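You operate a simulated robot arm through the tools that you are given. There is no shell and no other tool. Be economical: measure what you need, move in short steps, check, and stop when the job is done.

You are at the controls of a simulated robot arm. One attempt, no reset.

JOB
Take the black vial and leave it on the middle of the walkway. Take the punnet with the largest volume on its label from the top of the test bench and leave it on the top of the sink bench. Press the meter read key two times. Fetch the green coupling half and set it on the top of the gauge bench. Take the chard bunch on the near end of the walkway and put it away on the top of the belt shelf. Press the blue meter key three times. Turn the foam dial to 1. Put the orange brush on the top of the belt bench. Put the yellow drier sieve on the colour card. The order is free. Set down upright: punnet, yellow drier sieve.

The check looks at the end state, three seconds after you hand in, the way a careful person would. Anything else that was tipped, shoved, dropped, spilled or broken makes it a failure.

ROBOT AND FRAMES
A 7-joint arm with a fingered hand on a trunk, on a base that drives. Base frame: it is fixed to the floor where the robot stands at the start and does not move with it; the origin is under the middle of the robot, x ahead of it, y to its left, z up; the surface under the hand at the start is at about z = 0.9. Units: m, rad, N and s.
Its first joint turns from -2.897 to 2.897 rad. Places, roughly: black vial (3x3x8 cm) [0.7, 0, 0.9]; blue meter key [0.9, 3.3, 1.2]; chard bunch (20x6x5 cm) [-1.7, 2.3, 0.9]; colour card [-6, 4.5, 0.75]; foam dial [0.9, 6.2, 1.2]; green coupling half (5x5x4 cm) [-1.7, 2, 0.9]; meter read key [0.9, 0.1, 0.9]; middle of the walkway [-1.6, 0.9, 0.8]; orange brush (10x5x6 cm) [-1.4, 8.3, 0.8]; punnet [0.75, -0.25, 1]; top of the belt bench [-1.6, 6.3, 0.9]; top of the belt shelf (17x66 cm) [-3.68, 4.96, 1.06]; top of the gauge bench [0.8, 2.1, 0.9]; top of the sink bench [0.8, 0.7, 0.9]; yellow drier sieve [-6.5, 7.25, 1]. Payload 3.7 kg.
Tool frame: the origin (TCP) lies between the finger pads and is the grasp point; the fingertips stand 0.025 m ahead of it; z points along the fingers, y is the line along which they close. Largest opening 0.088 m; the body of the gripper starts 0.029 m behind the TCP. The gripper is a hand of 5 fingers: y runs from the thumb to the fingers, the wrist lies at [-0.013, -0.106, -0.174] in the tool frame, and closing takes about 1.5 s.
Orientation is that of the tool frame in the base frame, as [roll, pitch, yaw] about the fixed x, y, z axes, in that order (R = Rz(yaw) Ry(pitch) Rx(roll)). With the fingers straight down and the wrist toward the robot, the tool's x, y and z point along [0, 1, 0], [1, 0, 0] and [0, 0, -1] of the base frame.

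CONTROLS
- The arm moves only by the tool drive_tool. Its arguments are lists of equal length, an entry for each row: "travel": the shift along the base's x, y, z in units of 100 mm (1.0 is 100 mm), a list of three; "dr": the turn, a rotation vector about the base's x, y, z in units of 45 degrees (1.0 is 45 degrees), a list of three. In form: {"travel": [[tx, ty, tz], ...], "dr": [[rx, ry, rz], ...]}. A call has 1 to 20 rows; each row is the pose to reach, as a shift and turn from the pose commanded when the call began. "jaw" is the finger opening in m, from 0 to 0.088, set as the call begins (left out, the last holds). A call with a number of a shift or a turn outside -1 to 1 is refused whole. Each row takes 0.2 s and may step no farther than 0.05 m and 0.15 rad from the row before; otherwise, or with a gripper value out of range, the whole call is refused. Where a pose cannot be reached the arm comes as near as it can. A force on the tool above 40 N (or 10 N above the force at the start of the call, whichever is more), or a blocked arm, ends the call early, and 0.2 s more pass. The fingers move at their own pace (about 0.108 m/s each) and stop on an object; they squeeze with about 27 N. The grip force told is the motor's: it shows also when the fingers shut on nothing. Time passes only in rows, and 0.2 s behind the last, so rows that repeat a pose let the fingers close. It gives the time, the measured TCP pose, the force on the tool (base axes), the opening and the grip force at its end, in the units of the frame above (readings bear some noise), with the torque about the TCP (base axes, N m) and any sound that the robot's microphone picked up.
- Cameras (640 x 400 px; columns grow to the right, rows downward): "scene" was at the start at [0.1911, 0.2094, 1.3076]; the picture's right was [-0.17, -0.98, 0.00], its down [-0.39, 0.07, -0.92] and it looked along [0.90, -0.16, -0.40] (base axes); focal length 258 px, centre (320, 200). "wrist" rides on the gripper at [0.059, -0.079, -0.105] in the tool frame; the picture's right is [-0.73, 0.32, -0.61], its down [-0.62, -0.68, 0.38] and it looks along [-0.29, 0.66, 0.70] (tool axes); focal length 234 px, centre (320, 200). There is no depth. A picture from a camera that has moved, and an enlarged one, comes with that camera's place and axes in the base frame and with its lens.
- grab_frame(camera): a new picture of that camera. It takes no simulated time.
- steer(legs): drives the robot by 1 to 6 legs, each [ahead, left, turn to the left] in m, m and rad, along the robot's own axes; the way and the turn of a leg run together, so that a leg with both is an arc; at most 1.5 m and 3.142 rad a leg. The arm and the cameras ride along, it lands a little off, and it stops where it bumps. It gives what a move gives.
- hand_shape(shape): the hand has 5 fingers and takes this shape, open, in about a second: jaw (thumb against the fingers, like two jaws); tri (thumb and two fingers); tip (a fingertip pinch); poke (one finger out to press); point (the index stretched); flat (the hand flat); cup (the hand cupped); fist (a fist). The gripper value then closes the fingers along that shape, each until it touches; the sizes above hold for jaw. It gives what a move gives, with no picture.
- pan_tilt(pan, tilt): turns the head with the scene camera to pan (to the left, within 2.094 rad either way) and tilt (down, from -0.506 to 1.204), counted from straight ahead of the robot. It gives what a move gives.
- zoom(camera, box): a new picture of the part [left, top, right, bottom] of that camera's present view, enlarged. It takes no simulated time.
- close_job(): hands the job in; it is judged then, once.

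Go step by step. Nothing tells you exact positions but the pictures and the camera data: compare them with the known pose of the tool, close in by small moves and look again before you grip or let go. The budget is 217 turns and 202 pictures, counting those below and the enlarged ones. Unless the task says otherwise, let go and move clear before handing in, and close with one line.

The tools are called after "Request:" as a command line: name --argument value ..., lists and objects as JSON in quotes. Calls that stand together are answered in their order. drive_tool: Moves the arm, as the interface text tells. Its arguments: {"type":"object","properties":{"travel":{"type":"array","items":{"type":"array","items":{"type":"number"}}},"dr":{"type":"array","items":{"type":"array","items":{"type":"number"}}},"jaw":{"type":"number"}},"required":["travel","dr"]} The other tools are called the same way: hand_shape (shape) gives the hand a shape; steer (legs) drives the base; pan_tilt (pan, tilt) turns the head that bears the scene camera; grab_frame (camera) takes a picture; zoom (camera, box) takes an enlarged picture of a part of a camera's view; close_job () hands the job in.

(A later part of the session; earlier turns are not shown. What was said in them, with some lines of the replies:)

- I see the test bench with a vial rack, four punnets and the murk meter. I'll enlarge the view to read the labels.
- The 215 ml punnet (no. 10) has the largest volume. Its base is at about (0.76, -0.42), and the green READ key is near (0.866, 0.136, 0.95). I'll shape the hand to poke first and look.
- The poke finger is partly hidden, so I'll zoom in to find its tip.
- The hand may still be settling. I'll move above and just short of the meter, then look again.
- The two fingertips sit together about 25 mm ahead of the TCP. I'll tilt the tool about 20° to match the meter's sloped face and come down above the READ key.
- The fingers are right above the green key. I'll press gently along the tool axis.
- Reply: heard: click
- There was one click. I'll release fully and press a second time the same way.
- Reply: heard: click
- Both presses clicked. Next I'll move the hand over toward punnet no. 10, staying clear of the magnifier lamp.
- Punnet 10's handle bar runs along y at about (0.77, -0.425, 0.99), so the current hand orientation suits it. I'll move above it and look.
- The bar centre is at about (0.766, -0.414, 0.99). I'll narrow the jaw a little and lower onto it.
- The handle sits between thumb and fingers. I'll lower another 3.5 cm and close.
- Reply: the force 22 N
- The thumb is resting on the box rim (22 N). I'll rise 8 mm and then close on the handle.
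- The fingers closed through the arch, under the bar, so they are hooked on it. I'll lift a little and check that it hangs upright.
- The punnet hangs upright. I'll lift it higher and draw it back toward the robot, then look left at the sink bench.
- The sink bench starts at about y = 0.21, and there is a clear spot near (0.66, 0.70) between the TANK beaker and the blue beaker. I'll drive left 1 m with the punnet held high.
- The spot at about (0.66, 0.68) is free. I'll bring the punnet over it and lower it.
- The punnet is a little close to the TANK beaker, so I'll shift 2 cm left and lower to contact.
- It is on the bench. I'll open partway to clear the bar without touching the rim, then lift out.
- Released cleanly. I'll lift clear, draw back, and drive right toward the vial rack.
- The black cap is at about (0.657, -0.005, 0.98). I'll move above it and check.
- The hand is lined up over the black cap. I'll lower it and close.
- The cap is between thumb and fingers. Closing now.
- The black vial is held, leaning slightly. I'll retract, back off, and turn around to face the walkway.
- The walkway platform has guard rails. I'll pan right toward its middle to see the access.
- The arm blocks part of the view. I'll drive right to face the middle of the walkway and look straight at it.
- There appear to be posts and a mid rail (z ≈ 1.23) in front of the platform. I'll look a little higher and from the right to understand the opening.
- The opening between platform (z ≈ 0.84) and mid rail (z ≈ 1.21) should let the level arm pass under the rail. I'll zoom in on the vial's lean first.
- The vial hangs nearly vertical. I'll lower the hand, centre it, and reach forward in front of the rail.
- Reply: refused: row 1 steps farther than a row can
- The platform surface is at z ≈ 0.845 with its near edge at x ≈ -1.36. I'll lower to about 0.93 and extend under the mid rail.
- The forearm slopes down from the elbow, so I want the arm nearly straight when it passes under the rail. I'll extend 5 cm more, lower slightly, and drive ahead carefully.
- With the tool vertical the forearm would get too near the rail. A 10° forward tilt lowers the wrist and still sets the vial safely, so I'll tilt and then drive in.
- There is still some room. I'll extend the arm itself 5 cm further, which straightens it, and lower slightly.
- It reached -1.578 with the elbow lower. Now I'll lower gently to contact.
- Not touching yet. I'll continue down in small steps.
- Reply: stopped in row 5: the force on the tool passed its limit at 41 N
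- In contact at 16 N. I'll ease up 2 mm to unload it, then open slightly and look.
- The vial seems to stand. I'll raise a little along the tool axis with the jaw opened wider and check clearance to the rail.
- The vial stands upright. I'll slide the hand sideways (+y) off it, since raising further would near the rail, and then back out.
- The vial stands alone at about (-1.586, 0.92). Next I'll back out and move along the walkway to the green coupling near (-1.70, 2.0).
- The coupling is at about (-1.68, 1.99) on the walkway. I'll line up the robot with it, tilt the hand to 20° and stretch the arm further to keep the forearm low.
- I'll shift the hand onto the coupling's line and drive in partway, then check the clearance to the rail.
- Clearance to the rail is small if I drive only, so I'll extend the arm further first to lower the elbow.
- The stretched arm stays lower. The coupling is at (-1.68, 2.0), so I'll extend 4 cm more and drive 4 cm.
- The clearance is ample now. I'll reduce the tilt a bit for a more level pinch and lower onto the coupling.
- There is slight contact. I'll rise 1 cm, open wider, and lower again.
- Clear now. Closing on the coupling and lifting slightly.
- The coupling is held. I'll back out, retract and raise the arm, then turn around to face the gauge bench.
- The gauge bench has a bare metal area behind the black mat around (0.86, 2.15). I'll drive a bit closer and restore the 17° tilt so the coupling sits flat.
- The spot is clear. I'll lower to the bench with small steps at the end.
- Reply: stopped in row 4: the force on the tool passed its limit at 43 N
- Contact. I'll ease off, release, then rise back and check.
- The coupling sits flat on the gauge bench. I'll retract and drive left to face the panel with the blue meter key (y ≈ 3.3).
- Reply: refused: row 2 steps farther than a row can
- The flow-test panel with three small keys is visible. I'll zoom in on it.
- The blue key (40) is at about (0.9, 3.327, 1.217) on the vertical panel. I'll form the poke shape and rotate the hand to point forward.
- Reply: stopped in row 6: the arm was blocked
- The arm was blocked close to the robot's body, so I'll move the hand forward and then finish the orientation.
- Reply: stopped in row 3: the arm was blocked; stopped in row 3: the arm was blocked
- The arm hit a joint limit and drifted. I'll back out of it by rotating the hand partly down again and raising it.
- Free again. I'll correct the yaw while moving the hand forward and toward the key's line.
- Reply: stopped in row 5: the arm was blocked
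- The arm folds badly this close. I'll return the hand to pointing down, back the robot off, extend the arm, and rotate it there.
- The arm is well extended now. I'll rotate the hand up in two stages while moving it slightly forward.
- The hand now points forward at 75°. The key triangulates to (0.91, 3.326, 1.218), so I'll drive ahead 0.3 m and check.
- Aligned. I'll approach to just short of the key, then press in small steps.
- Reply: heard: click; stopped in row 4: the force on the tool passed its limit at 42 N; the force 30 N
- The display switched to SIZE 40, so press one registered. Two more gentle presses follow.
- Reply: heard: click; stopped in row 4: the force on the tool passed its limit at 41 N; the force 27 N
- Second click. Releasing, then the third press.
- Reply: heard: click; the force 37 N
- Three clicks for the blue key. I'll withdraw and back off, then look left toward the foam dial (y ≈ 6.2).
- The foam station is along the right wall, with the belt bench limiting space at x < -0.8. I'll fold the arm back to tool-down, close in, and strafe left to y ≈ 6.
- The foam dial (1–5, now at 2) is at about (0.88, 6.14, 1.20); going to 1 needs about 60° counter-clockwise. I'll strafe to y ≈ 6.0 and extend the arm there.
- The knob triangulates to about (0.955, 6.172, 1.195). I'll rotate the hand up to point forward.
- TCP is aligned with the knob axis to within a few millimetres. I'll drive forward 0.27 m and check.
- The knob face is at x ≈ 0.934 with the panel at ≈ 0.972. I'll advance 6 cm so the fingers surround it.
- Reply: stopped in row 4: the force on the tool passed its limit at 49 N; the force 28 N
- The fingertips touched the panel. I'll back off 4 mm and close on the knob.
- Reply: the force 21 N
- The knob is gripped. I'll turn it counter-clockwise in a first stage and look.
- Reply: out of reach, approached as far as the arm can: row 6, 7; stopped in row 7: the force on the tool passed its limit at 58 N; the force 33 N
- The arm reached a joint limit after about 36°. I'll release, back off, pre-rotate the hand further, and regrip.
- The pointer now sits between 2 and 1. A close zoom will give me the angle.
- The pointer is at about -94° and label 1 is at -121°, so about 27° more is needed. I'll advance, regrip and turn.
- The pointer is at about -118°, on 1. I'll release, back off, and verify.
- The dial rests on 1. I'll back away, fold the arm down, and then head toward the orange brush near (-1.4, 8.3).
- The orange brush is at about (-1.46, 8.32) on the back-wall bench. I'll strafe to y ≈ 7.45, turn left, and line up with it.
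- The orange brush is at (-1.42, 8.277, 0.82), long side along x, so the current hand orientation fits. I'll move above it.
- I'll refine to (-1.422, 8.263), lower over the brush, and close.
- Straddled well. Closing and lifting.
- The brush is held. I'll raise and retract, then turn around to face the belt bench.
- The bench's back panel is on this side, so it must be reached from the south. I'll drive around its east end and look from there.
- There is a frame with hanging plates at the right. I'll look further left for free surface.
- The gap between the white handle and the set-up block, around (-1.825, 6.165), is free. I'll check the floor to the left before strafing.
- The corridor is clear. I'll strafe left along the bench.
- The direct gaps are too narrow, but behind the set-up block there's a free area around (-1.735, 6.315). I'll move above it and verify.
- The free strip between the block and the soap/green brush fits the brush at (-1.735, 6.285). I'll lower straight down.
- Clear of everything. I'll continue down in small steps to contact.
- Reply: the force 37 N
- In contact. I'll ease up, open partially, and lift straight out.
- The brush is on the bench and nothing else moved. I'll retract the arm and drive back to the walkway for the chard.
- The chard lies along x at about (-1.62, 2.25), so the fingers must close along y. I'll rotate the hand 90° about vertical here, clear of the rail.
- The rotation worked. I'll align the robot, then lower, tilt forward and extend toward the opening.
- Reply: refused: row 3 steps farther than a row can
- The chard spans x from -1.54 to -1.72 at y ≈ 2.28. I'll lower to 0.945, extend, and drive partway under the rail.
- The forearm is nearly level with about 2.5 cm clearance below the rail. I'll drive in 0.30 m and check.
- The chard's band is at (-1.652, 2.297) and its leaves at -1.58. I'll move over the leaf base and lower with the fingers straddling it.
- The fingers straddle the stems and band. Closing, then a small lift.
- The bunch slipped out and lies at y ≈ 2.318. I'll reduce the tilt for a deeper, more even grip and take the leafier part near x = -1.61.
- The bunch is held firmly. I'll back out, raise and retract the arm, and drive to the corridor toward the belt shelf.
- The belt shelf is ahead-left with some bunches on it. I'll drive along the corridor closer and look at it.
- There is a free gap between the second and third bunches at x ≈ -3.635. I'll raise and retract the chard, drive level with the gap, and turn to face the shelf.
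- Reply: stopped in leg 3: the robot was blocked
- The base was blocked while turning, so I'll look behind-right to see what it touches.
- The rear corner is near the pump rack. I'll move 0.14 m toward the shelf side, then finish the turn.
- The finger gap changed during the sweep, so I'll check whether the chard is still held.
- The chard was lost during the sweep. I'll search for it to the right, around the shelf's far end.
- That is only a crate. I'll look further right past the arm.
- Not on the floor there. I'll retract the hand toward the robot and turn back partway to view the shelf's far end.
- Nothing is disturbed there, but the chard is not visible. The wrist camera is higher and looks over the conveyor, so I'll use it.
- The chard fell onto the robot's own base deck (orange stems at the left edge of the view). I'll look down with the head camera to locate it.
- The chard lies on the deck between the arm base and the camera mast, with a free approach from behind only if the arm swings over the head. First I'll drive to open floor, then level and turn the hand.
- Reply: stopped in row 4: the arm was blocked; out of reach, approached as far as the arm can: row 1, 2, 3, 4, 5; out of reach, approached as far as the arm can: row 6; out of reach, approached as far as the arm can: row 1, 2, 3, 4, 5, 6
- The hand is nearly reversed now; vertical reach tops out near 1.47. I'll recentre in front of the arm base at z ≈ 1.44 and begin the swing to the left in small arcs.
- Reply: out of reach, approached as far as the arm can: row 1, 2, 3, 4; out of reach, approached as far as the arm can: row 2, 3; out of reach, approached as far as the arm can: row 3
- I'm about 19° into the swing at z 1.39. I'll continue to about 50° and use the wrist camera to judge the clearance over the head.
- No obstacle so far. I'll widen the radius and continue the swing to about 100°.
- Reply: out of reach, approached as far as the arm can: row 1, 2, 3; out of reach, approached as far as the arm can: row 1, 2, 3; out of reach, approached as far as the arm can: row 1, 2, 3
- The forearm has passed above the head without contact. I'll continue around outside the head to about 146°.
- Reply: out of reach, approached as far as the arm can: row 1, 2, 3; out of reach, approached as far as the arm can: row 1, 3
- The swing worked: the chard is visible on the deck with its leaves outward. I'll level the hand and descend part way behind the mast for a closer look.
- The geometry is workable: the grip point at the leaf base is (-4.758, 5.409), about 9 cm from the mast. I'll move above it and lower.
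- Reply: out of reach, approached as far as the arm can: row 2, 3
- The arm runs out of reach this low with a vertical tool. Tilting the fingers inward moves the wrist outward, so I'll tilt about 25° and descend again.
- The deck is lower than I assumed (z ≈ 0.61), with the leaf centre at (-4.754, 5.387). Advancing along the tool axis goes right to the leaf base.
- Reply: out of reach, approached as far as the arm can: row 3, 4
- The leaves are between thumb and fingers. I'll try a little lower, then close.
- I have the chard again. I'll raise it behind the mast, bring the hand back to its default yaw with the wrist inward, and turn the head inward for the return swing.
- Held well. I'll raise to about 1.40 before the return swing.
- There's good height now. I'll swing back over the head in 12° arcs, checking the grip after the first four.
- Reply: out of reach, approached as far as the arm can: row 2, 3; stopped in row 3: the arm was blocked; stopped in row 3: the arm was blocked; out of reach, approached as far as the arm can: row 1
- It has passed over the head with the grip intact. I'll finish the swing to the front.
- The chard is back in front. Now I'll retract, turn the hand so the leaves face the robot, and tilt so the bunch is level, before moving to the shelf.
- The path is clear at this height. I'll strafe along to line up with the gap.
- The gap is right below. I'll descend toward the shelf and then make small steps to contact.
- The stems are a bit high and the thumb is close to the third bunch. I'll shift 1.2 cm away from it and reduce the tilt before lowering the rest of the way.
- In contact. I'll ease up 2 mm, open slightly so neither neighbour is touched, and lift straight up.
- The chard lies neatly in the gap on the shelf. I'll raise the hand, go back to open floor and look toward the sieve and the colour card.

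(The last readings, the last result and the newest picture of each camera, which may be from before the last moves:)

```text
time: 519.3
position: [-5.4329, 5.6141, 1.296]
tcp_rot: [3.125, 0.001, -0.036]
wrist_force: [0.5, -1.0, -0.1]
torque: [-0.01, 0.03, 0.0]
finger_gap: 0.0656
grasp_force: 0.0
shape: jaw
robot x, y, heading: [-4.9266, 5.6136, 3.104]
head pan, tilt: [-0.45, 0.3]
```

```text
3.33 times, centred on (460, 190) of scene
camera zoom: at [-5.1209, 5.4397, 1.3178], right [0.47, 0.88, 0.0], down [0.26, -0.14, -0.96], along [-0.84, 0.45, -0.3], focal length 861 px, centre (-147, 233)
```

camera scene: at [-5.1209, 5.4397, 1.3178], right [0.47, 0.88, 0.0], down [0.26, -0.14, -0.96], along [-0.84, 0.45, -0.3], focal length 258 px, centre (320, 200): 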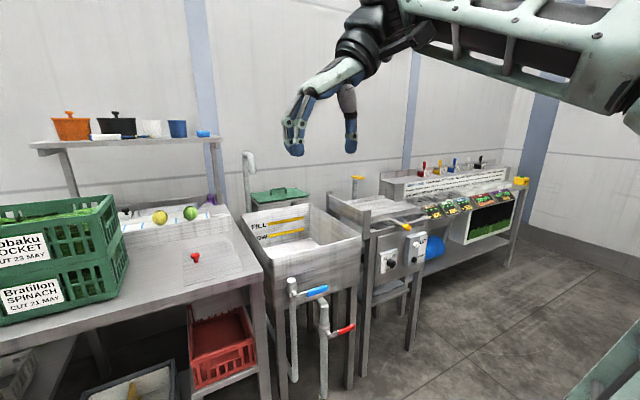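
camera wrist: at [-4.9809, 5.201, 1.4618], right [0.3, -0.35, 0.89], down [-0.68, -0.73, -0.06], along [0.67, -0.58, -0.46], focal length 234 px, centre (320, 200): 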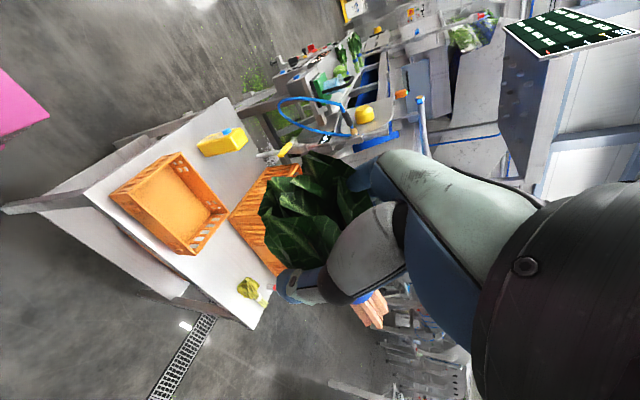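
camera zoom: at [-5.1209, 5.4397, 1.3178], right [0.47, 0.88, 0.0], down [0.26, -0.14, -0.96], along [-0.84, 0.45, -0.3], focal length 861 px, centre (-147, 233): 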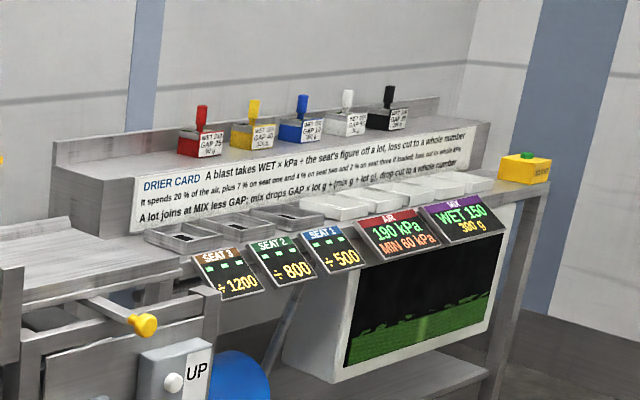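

The yellow sieve is the second of five on the drier bench's back ledge, near (-6.47, 7.25). I'll restore the default hand yaw and drive there.

Request:
drive_tool --travel '[[0, 0, 0], [0, 0, 0], [0, 0, 0], [0, 0, 0], [0, 0, 0], [0, 0, 0]]' --dr '[[0, 0, -0.17], [0, 0, -0.34], [0, 0, -0.51], [0, 0, -0.68], [0, 0, -0.85], [0, 0, -1.0]]'

Request:
drive_tool --travel '[[0, 0, 0], [0, 0, 0], [0, 0, 0], [0, 0, 0], [0, 0, 0], [0, 0, 0]]' --dr '[[0, 0, -0.17], [0, 0, -0.34], [0, 0, -0.51], [0, 0, -0.68], [0, 0, -0.85], [0, 0, -0.93]]'

Request:
steer --legs '[[0, 0, 0.037], [0.2, -1.2, 0], [0.3, -0.42, 0]]'

Request:
pan_tilt --pan -0.1 --tilt 0.35

Request:
grab_frame --camera "scene"

```text
time: 520.7
position: [-5.4329, 5.6155, 1.2941]
tcp_rot: [3.126, 0.0, -0.824]
wrist_force: [-0.1, 0.1, 0.1]
torque: [0.0, 0.0, 0.0]
finger_gap: 0.0656
grasp_force: 0.1
shape: jaw
robot x, y, heading: [-4.9269, 5.6134, 3.099]
head pan, tilt: [-0.45, 0.3]
```

```text
time: 522.1
position: [-5.4344, 5.6143, 1.2965]
tcp_rot: [3.125, -0.001, -1.554]
wrist_force: [-0.7, 0.0, -0.3]
torque: [0.01, 0.01, -0.01]
finger_gap: 0.0656
grasp_force: 0.0
shape: jaw
robot x, y, heading: [-4.931, 5.6168, 3.099]
head pan, tilt: [-0.45, 0.3]
```

```text
time: 531.2
position: [-5.9305, 7.2005, 1.296]
tcp_rot: [3.125, -0.001, -1.511]
wrist_force: [-0.1, 0.9, -0.5]
torque: [0.01, 0.02, -0.01]
finger_gap: 0.066
grasp_force: 0.0
shape: jaw
robot x, y, heading: [-5.4245, 7.2224, 3.138]
head pan, tilt: [-0.45, 0.3]
```

```text
time: 532.0
position: [-5.9302, 7.2002, 1.2966]
tcp_rot: [3.124, 0.0, -1.513]
wrist_force: [-0.3, 0.5, 0.2]
torque: [0.02, 0.01, -0.02]
finger_gap: 0.0656
grasp_force: 0.1
shape: jaw
robot x, y, heading: [-5.4249, 7.2209, 3.135]
head pan, tilt: [-0.099, 0.351]
```

```text
14 pictures are left
camera scene: at [-5.6186, 7.0069, 1.3131], right [0.1, 0.99, 0.0], down [0.34, -0.03, -0.94], along [-0.93, 0.1, -0.34], focal length 258 px, centre (320, 200)
```

scene: 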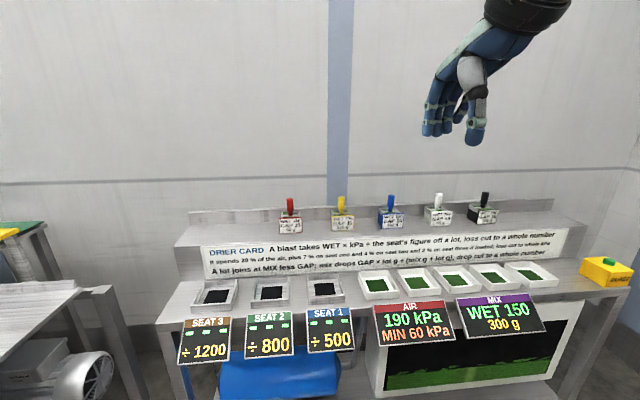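

The yellow sieve's box is at (-6.408, 7.168, 0.945) with its stick handle topping out near 1.03. I'll drive 0.1 m closer and bring the hand above it.

Request:
steer --legs '[[0.1, 0, 0]]'

Request:
drive_tool --travel '[[-0.4, -0.1, 0], [-0.8, -0.2, 0], [-1.0, -0.3, 0]]' --dr '[[0, 0, 0], [0, 0, 0], [0, 0, 0]]'

Request:
drive_tool --travel '[[-0.4, 0, -0.2], [-0.8, 0, -0.4], [-1.0, 0, -0.6]]' --dr '[[0, 0, 0], [0, 0, 0], [0, 0, 0]]'

Request:
drive_tool --travel '[[-0.4, 0, -0.2], [-0.8, 0, -0.4], [-1.0, 0, -0.6], [-1.0, 0, -0.9]]' --dr '[[0, 0, 0], [0, 0, 0], [0, 0, 0], [0, 0, 0]]'

Request:
grab_frame --camera "wrist"

```text
time: 533.2
position: [-6.0279, 7.1989, 1.2962]
tcp_rot: [3.123, -0.001, -1.51]
wrist_force: [0.3, 0.2, 0.6]
torque: [0.01, 0.0, 0.02]
finger_gap: 0.0656
grasp_force: 0.1
shape: jaw
robot x, y, heading: [-5.527, 7.2235, -3.141]
head pan, tilt: [-0.099, 0.351]
```

```text
time: 534.0
position: [-6.1274, 7.1711, 1.2973]
tcp_rot: [3.123, 0.002, -1.51]
wrist_force: [0.4, 0.2, 0.1]
torque: [0.05, 0.05, -0.03]
finger_gap: 0.0658
grasp_force: 0.0
shape: jaw
robot x, y, heading: [-5.5232, 7.2206, -3.138]
head pan, tilt: [-0.099, 0.351]
```

```text
time: 534.8
position: [-6.2271, 7.1682, 1.2354]
tcp_rot: [3.124, 0.0, -1.51]
wrist_force: [0.9, 0.9, 0.8]
torque: [0.0, 0.05, 0.02]
finger_gap: 0.0657
grasp_force: 0.0
shape: jaw
robot x, y, heading: [-5.5189, 7.2241, -3.143]
head pan, tilt: [-0.099, 0.351]
```

```text
time: 535.8
position: [-6.3277, 7.1679, 1.1479]
tcp_rot: [3.124, 0.001, -1.508]
wrist_force: [0.2, -0.4, -0.3]
torque: [-0.01, -0.04, 0.03]
finger_gap: 0.0656
grasp_force: 0.2
shape: jaw
robot x, y, heading: [-5.5228, 7.2203, -3.138]
head pan, tilt: [-0.099, 0.351]
```

```text
13 pictures are left
camera wrist: at [-6.2433, 7.1156, 1.2515], right [-0.36, 0.7, 0.61], down [0.63, 0.66, -0.4], along [-0.69, 0.25, -0.68], focal length 234 px, centre (320, 200)
```

wrist: 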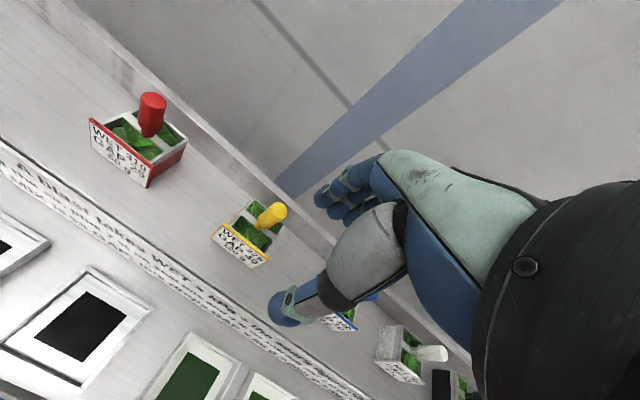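

The handle is at (-6.411, 7.157). I'll narrow the jaw, move over it and lower onto the stick.

Request:
drive_tool --travel '[[-0.4, -0.05, 0], [-0.82, -0.11, -0.1], [-0.82, -0.11, -0.5], [-0.82, -0.11, -0.8]]' --dr '[[0, 0, 0], [0, 0, 0], [0, 0, 0], [0, 0, 0]]' --jaw 0.055

Request:
grab_frame --camera "wrist"

```text
time: 536.8
position: [-6.41, 7.1597, 1.066]
tcp_rot: [3.125, 0.001, -1.51]
wrist_force: [0.0, -1.0, 0.1]
torque: [0.01, 0.0, 0.01]
finger_gap: 0.0557
grasp_force: 0.1
shape: jaw
robot x, y, heading: [-5.5237, 7.2178, -3.139]
head pan, tilt: [-0.099, 0.351]
```

```text
12 pictures are left
camera wrist: at [-6.3264, 7.1062, 1.1685], right [-0.36, 0.7, 0.61], down [0.63, 0.66, -0.39], along [-0.69, 0.25, -0.68], focal length 234 px, centre (320, 200)
```

wrist: 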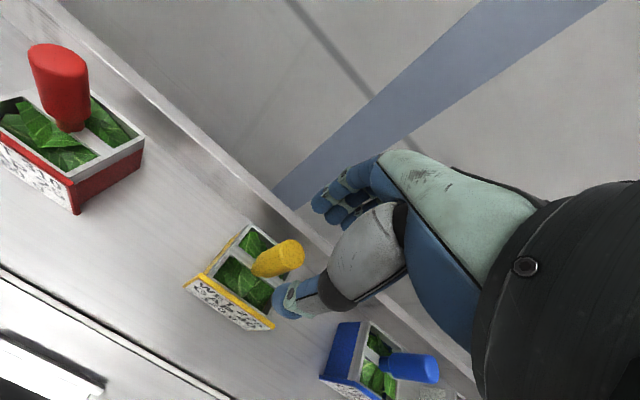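

Aligned with the stick. Lowering and closing.

Request:
drive_tool --travel '[[-0.04, 0, -0.25], [-0.04, 0, -0.5], [-0.04, 0, -0.6]]' --dr '[[0, 0, 0], [0, 0, 0], [0, 0, 0]]'

Request:
drive_tool --travel '[[0, 0, 0], [0, 0, 0], [0, 0, 0], [0, 0, 0], [0, 0, 0], [0, 0, 0], [0, 0, 0]]' --dr '[[0, 0, 0], [0, 0, 0], [0, 0, 0], [0, 0, 0], [0, 0, 0], [0, 0, 0], [0, 0, 0]]' --jaw 0.0

Request:
drive_tool --travel '[[0, 0, 0.15], [0, 0, 0.3], [0, 0, 0.6], [0, 0, 0.9]]' --dr '[[0, 0, 0], [0, 0, 0], [0, 0, 0], [0, 0, 0]]'

Request:
grab_frame --camera "wrist"

```text
time: 537.6
position: [-6.4146, 7.1589, 1.0036]
tcp_rot: [3.126, -0.001, -1.508]
wrist_force: [-0.5, -0.3, -0.2]
torque: [0.06, 0.0, -0.02]
finger_gap: 0.0553
grasp_force: 0.0
shape: jaw
robot x, y, heading: [-5.5233, 7.2192, -3.137]
head pan, tilt: [-0.099, 0.351]
```

```text
time: 539.2
position: [-6.4133, 7.158, 1.0035]
tcp_rot: [3.124, 0.001, -1.51]
wrist_force: [-0.4, -0.5, -0.2]
torque: [0.03, 0.03, -0.04]
finger_gap: 0.0141
grasp_force: 27.0
shape: jaw
robot x, y, heading: [-5.5234, 7.2205, -3.141]
head pan, tilt: [-0.099, 0.351]
```

```text
time: 540.2
position: [-6.4143, 7.1572, 1.0973]
tcp_rot: [3.124, 0.002, -1.507]
wrist_force: [0.0, 0.2, -2.8]
torque: [-0.05, -0.02, -0.02]
finger_gap: 0.0137
grasp_force: 26.6
shape: jaw
robot x, y, heading: [-5.5247, 7.2206, -3.142]
head pan, tilt: [-0.099, 0.351]
```

```text
11 pictures are left
camera wrist: at [-6.3298, 7.1045, 1.2002], right [-0.36, 0.7, 0.61], down [0.63, 0.66, -0.39], along [-0.69, 0.25, -0.68], focal length 234 px, centre (320, 200)
```

wrist: 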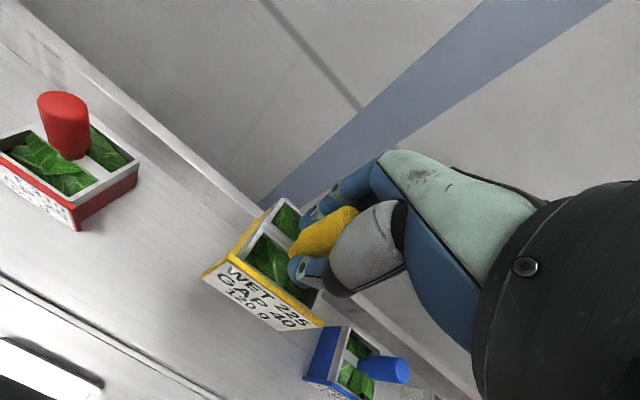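

The yellow sieve is held upright. I'll raise and retract smoothly, back off, and strafe toward the colour card (y ≈ 4.5).

Request:
drive_tool --travel '[[0.1, 0, 0.3], [0.4, 0, 0.6], [0.7, 0, 0.9], [1.0, 0, 1.0]]' --dr '[[0, 0, 0], [0, 0, 0], [0, 0, 0], [0, 0, 0]]'

Request:
drive_tool --travel '[[0.35, 0, 0.2], [0.7, 0, 0.4], [1.0, 0, 0.5]]' --dr '[[0, 0, 0], [0, 0, 0], [0, 0, 0]]'

Request:
drive_tool --travel '[[0.35, 0, 0], [0.7, 0, 0], [1.0, 0, 0]]' --dr '[[0, 0, 0], [0, 0, 0], [0, 0, 0]]'

Request:
steer --legs '[[-0.32, 0, 0], [0, 1.35, 0], [0, 1.2, 0]]'

Request:
pan_tilt --pan 0.1 --tilt 0.5

Request:
grab_frame --camera "scene"

```text
time: 541.2
position: [-6.3144, 7.1589, 1.1966]
tcp_rot: [3.125, 0.002, -1.511]
wrist_force: [-0.4, -0.8, -3.0]
torque: [-0.02, 0.02, 0.02]
finger_gap: 0.0142
grasp_force: 27.2
shape: jaw
robot x, y, heading: [-5.5253, 7.2202, -3.142]
head pan, tilt: [-0.099, 0.351]
```

```text
time: 542.0
position: [-6.2143, 7.1575, 1.2473]
tcp_rot: [3.124, 0.0, -1.509]
wrist_force: [-0.2, -0.5, -2.9]
torque: [-0.03, -0.02, 0.01]
finger_gap: 0.0142
grasp_force: 26.7
shape: jaw
robot x, y, heading: [-5.5223, 7.2209, -3.137]
head pan, tilt: [-0.099, 0.351]
```

```text
time: 542.8
position: [-6.1167, 7.1602, 1.2451]
tcp_rot: [3.126, 0.001, -1.509]
wrist_force: [-0.6, -1.2, -2.5]
torque: [0.0, -0.01, -0.01]
finger_gap: 0.0138
grasp_force: 26.7
shape: jaw
robot x, y, heading: [-5.5232, 7.2248, -3.139]
head pan, tilt: [-0.099, 0.351]
```

```text
time: 556.9
position: [-5.7663, 4.6203, 1.2465]
tcp_rot: [3.123, 0.001, -1.485]
wrist_force: [-0.3, 0.5, -2.3]
torque: [-0.02, 0.03, 0.02]
finger_gap: 0.014
grasp_force: 27.4
shape: jaw
robot x, y, heading: [-5.1711, 4.6986, -3.118]
head pan, tilt: [-0.099, 0.351]
```

```text
time: 557.6
position: [-5.7651, 4.6195, 1.2473]
tcp_rot: [3.124, 0.001, -1.486]
wrist_force: [-0.2, 0.5, -3.3]
torque: [0.0, -0.01, 0.01]
finger_gap: 0.0137
grasp_force: 26.9
shape: jaw
robot x, y, heading: [-5.1726, 4.6956, -3.115]
head pan, tilt: [0.099, 0.499]
```

```text
10 pictures are left
camera scene: at [-5.3596, 4.4578, 1.2994], right [-0.12, 0.99, 0.0], down [0.47, 0.06, -0.88], along [-0.87, -0.11, -0.48], focal length 258 px, centre (320, 200)
```

scene: 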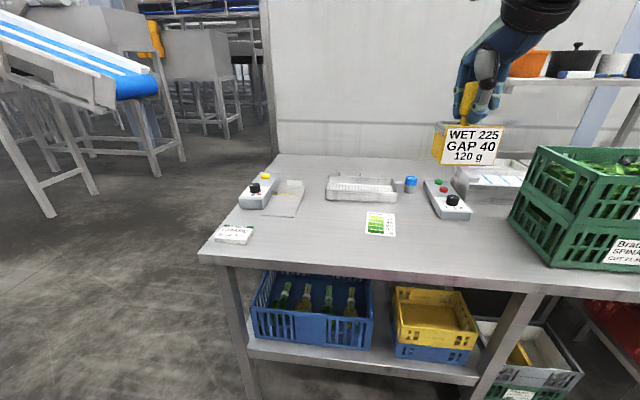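

Request:
zoom --camera "scene" --box '[200, 140, 480, 260]'

```text
2.29 times, centred on (340, 200) of scene
camera zoom: at [-5.3596, 4.4578, 1.2994], right [-0.12, 0.99, 0.0], down [0.47, 0.06, -0.88], along [-0.87, -0.11, -0.48], focal length 590 px, centre (274, 200)
```

zoom: 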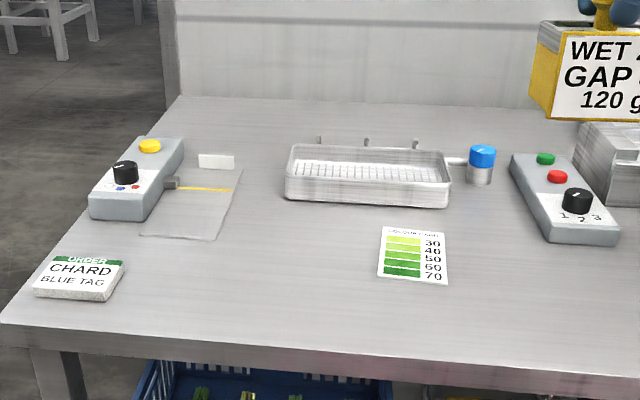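

The green-stripe colour card lies on this table. I'll move the hand closer and use the wrist camera to fix the table height.

Request:
drive_tool --travel '[[-0.35, -0.1, 0], [-0.7, -0.2, 0], [-1.0, -0.3, 0]]' --dr '[[0, 0, 0], [0, 0, 0], [0, 0, 0]]'

Request:
drive_tool --travel '[[-0.3, 0, -0.3], [-0.6, 0, -0.6], [-0.8, 0, -0.9]]' --dr '[[0, 0, 0], [0, 0, 0], [0, 0, 0]]'

Request:
grab_frame --camera "wrist"

```text
time: 558.4
position: [-5.8618, 4.5899, 1.2478]
tcp_rot: [3.123, 0.001, -1.484]
wrist_force: [0.6, 0.3, -1.7]
torque: [-0.01, 0.06, 0.02]
finger_gap: 0.0141
grasp_force: 27.2
shape: jaw
robot x, y, heading: [-5.1725, 4.6969, -3.12]
head pan, tilt: [0.099, 0.499]
```

```text
time: 559.2
position: [-5.9455, 4.5897, 1.1572]
tcp_rot: [3.124, 0.0, -1.487]
wrist_force: [0.4, -0.1, -1.9]
torque: [0.01, 0.01, -0.01]
finger_gap: 0.0139
grasp_force: 26.3
shape: jaw
robot x, y, heading: [-5.1742, 4.6921, -3.116]
head pan, tilt: [0.099, 0.499]
```

```text
8 pictures are left
camera wrist: at [-5.8588, 4.5392, 1.2611], right [-0.37, 0.7, 0.61], down [0.62, 0.68, -0.4], along [-0.69, 0.23, -0.68], focal length 234 px, centre (320, 200)
```

wrist: 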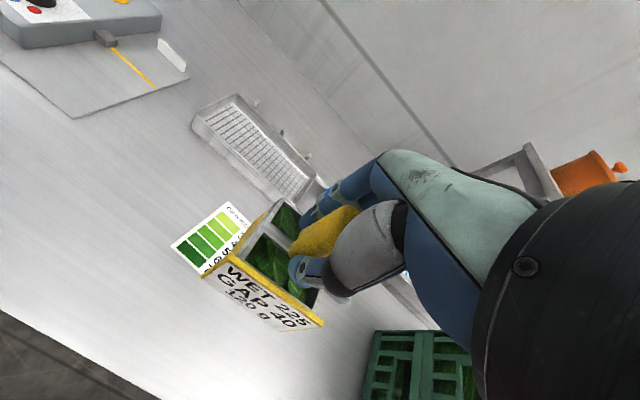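

The table is at z = 0.864 and the card centre at (-6.021, 4.555). I'll bring the sieve over the card and lower most of the way.

Request:
drive_tool --travel '[[-0.25, -0.15, -0.1], [-0.5, -0.3, -0.3], [-0.78, -0.44, -0.5], [-0.78, -0.44, -0.9]]' --dr '[[0, 0, 0], [0, 0, 0], [0, 0, 0], [0, 0, 0]]'

Request:
drive_tool --travel '[[0, 0, -0.3], [0, 0, -0.6], [0, 0, -0.7]]' --dr '[[0, 0, 0], [0, 0, 0], [0, 0, 0]]'

Request:
zoom --camera "scene" --box '[300, 120, 480, 260]'

```text
time: 560.2
position: [-6.0223, 4.5461, 1.0664]
tcp_rot: [3.124, 0.001, -1.487]
wrist_force: [0.1, 1.1, -2.4]
torque: [0.02, 0.01, -0.01]
finger_gap: 0.0139
grasp_force: 27.4
shape: jaw
robot x, y, heading: [-5.1753, 4.6969, -3.117]
head pan, tilt: [0.099, 0.499]
```

```text
time: 561.0
position: [-6.0216, 4.5437, 0.9974]
tcp_rot: [3.124, 0.001, -1.483]
wrist_force: [0.1, 0.5, -1.7]
torque: [0.02, 0.0, 0.04]
finger_gap: 0.0136
grasp_force: 27.1
shape: jaw
robot x, y, heading: [-5.1768, 4.697, -3.118]
head pan, tilt: [0.099, 0.499]
```

```text
2.86 times, centred on (390, 190) of scene
camera zoom: at [-5.3596, 4.4577, 1.2994], right [-0.12, 0.99, 0.0], down [0.48, 0.06, -0.88], along [-0.87, -0.11, -0.48], focal length 738 px, centre (120, 229)
```

zoom: 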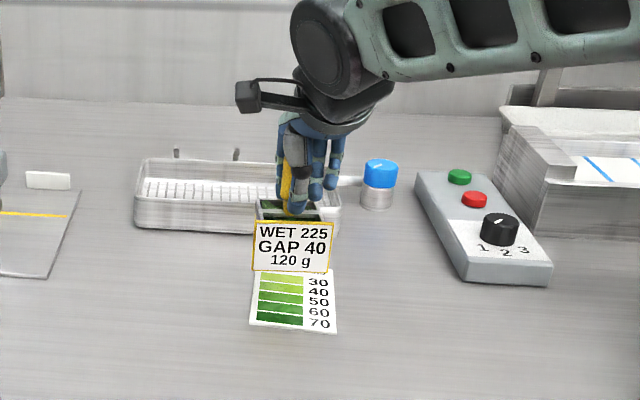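

The sieve is centred over the card. Lowering gently to contact.

Request:
drive_tool --travel '[[0, 0, -0.12], [0, 0, -0.22], [0, 0, -0.3], [0, 0, -0.34], [0, 0, -0.38]]' --dr '[[0, 0, 0], [0, 0, 0], [0, 0, 0], [0, 0, 0], [0, 0, 0]]'

Request:
drive_tool --travel '[[0, 0, -0.03], [0, 0, -0.06], [0, 0, -0.09], [0, 0, -0.12]]' --dr '[[0, 0, 0], [0, 0, 0], [0, 0, 0], [0, 0, 0]]'

```text
time: 562.2
position: [-6.0235, 4.546, 0.9587]
tcp_rot: [3.124, 0.0, -1.487]
wrist_force: [-0.4, -0.5, -2.5]
torque: [0.0, 0.0, 0.06]
finger_gap: 0.0138
grasp_force: 27.3
shape: jaw
robot x, y, heading: [-5.1746, 4.696, -3.113]
head pan, tilt: [0.099, 0.499]
```

```text
time: 563.2
position: [-6.0237, 4.5466, 0.9476]
tcp_rot: [3.122, 0.001, -1.484]
wrist_force: [0.6, 0.9, 3.1]
torque: [0.0, 0.01, 0.02]
finger_gap: 0.0138
grasp_force: 27.2
shape: jaw
robot x, y, heading: [-5.1736, 4.6986, -3.119]
head pan, tilt: [0.099, 0.499]
```

It's resting on the card. I'll open and check.

Request:
drive_tool --travel '[[0, 0, 0.0], [0, 0, 0], [0, 0, 0]]' --dr '[[0, 0, 0], [0, 0, 0], [0, 0, 0]]' --jaw 0.05

Request:
drive_tool --travel '[[0, 0, 0.2], [0, 0, 0.5], [0, 0, 0.9], [0, 0, 1.0]]' --dr '[[0, 0, 0], [0, 0, 0], [0, 0, 0], [0, 0, 0]]'

Request:
zoom --camera "scene" --box '[300, 120, 480, 260]'

```text
time: 564.0
position: [-6.0222, 4.5467, 0.9466]
tcp_rot: [3.124, 0.001, -1.487]
wrist_force: [-0.4, 0.0, -0.4]
torque: [0.02, 0.02, -0.01]
finger_gap: 0.0495
grasp_force: 0.1
shape: jaw
robot x, y, heading: [-5.1755, 4.6986, -3.115]
head pan, tilt: [0.099, 0.499]
```

```text
time: 565.0
position: [-6.0237, 4.5455, 1.0486]
tcp_rot: [3.123, -0.001, -1.484]
wrist_force: [0.0, -0.1, -0.6]
torque: [0.0, 0.01, -0.02]
finger_gap: 0.0497
grasp_force: 0.0
shape: jaw
robot x, y, heading: [-5.1727, 4.6978, -3.117]
head pan, tilt: [0.099, 0.499]
```

```text
2.86 times, centred on (390, 190) of scene
camera zoom: at [-5.3596, 4.4578, 1.2994], right [-0.12, 0.99, 0.0], down [0.48, 0.06, -0.88], along [-0.87, -0.11, -0.48], focal length 738 px, centre (120, 229)
```

zoom: 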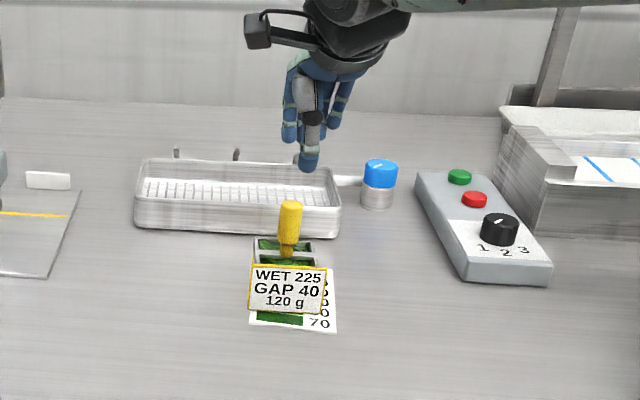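

The sieve stands upright on the colour card. I'll withdraw the hand and hand in.

Request:
drive_tool --travel '[[0, 0, 0.3], [0.2, 0, 0.6], [0.5, 0, 0.9], [0.9, 0, 1.0]]' --dr '[[0, 0, 0], [0, 0, 0], [0, 0, 0], [0, 0, 0]]'

Request:
close_job

```text
time: 566.0
position: [-5.9336, 4.5446, 1.1464]
tcp_rot: [3.124, 0.001, -1.485]
wrist_force: [0.5, -0.4, 0.1]
torque: [-0.05, -0.02, 0.01]
finger_gap: 0.0494
grasp_force: 0.1
shape: jaw
robot x, y, heading: [-5.1745, 4.6969, -3.117]
head pan, tilt: [0.099, 0.499]
```

```text
The job is handed in.
```

I did all nine tasks and handed the job in; on the way, the chard slipped out of the hand onto the robot's own deck, and I recovered it and laid it on the belt shelf.
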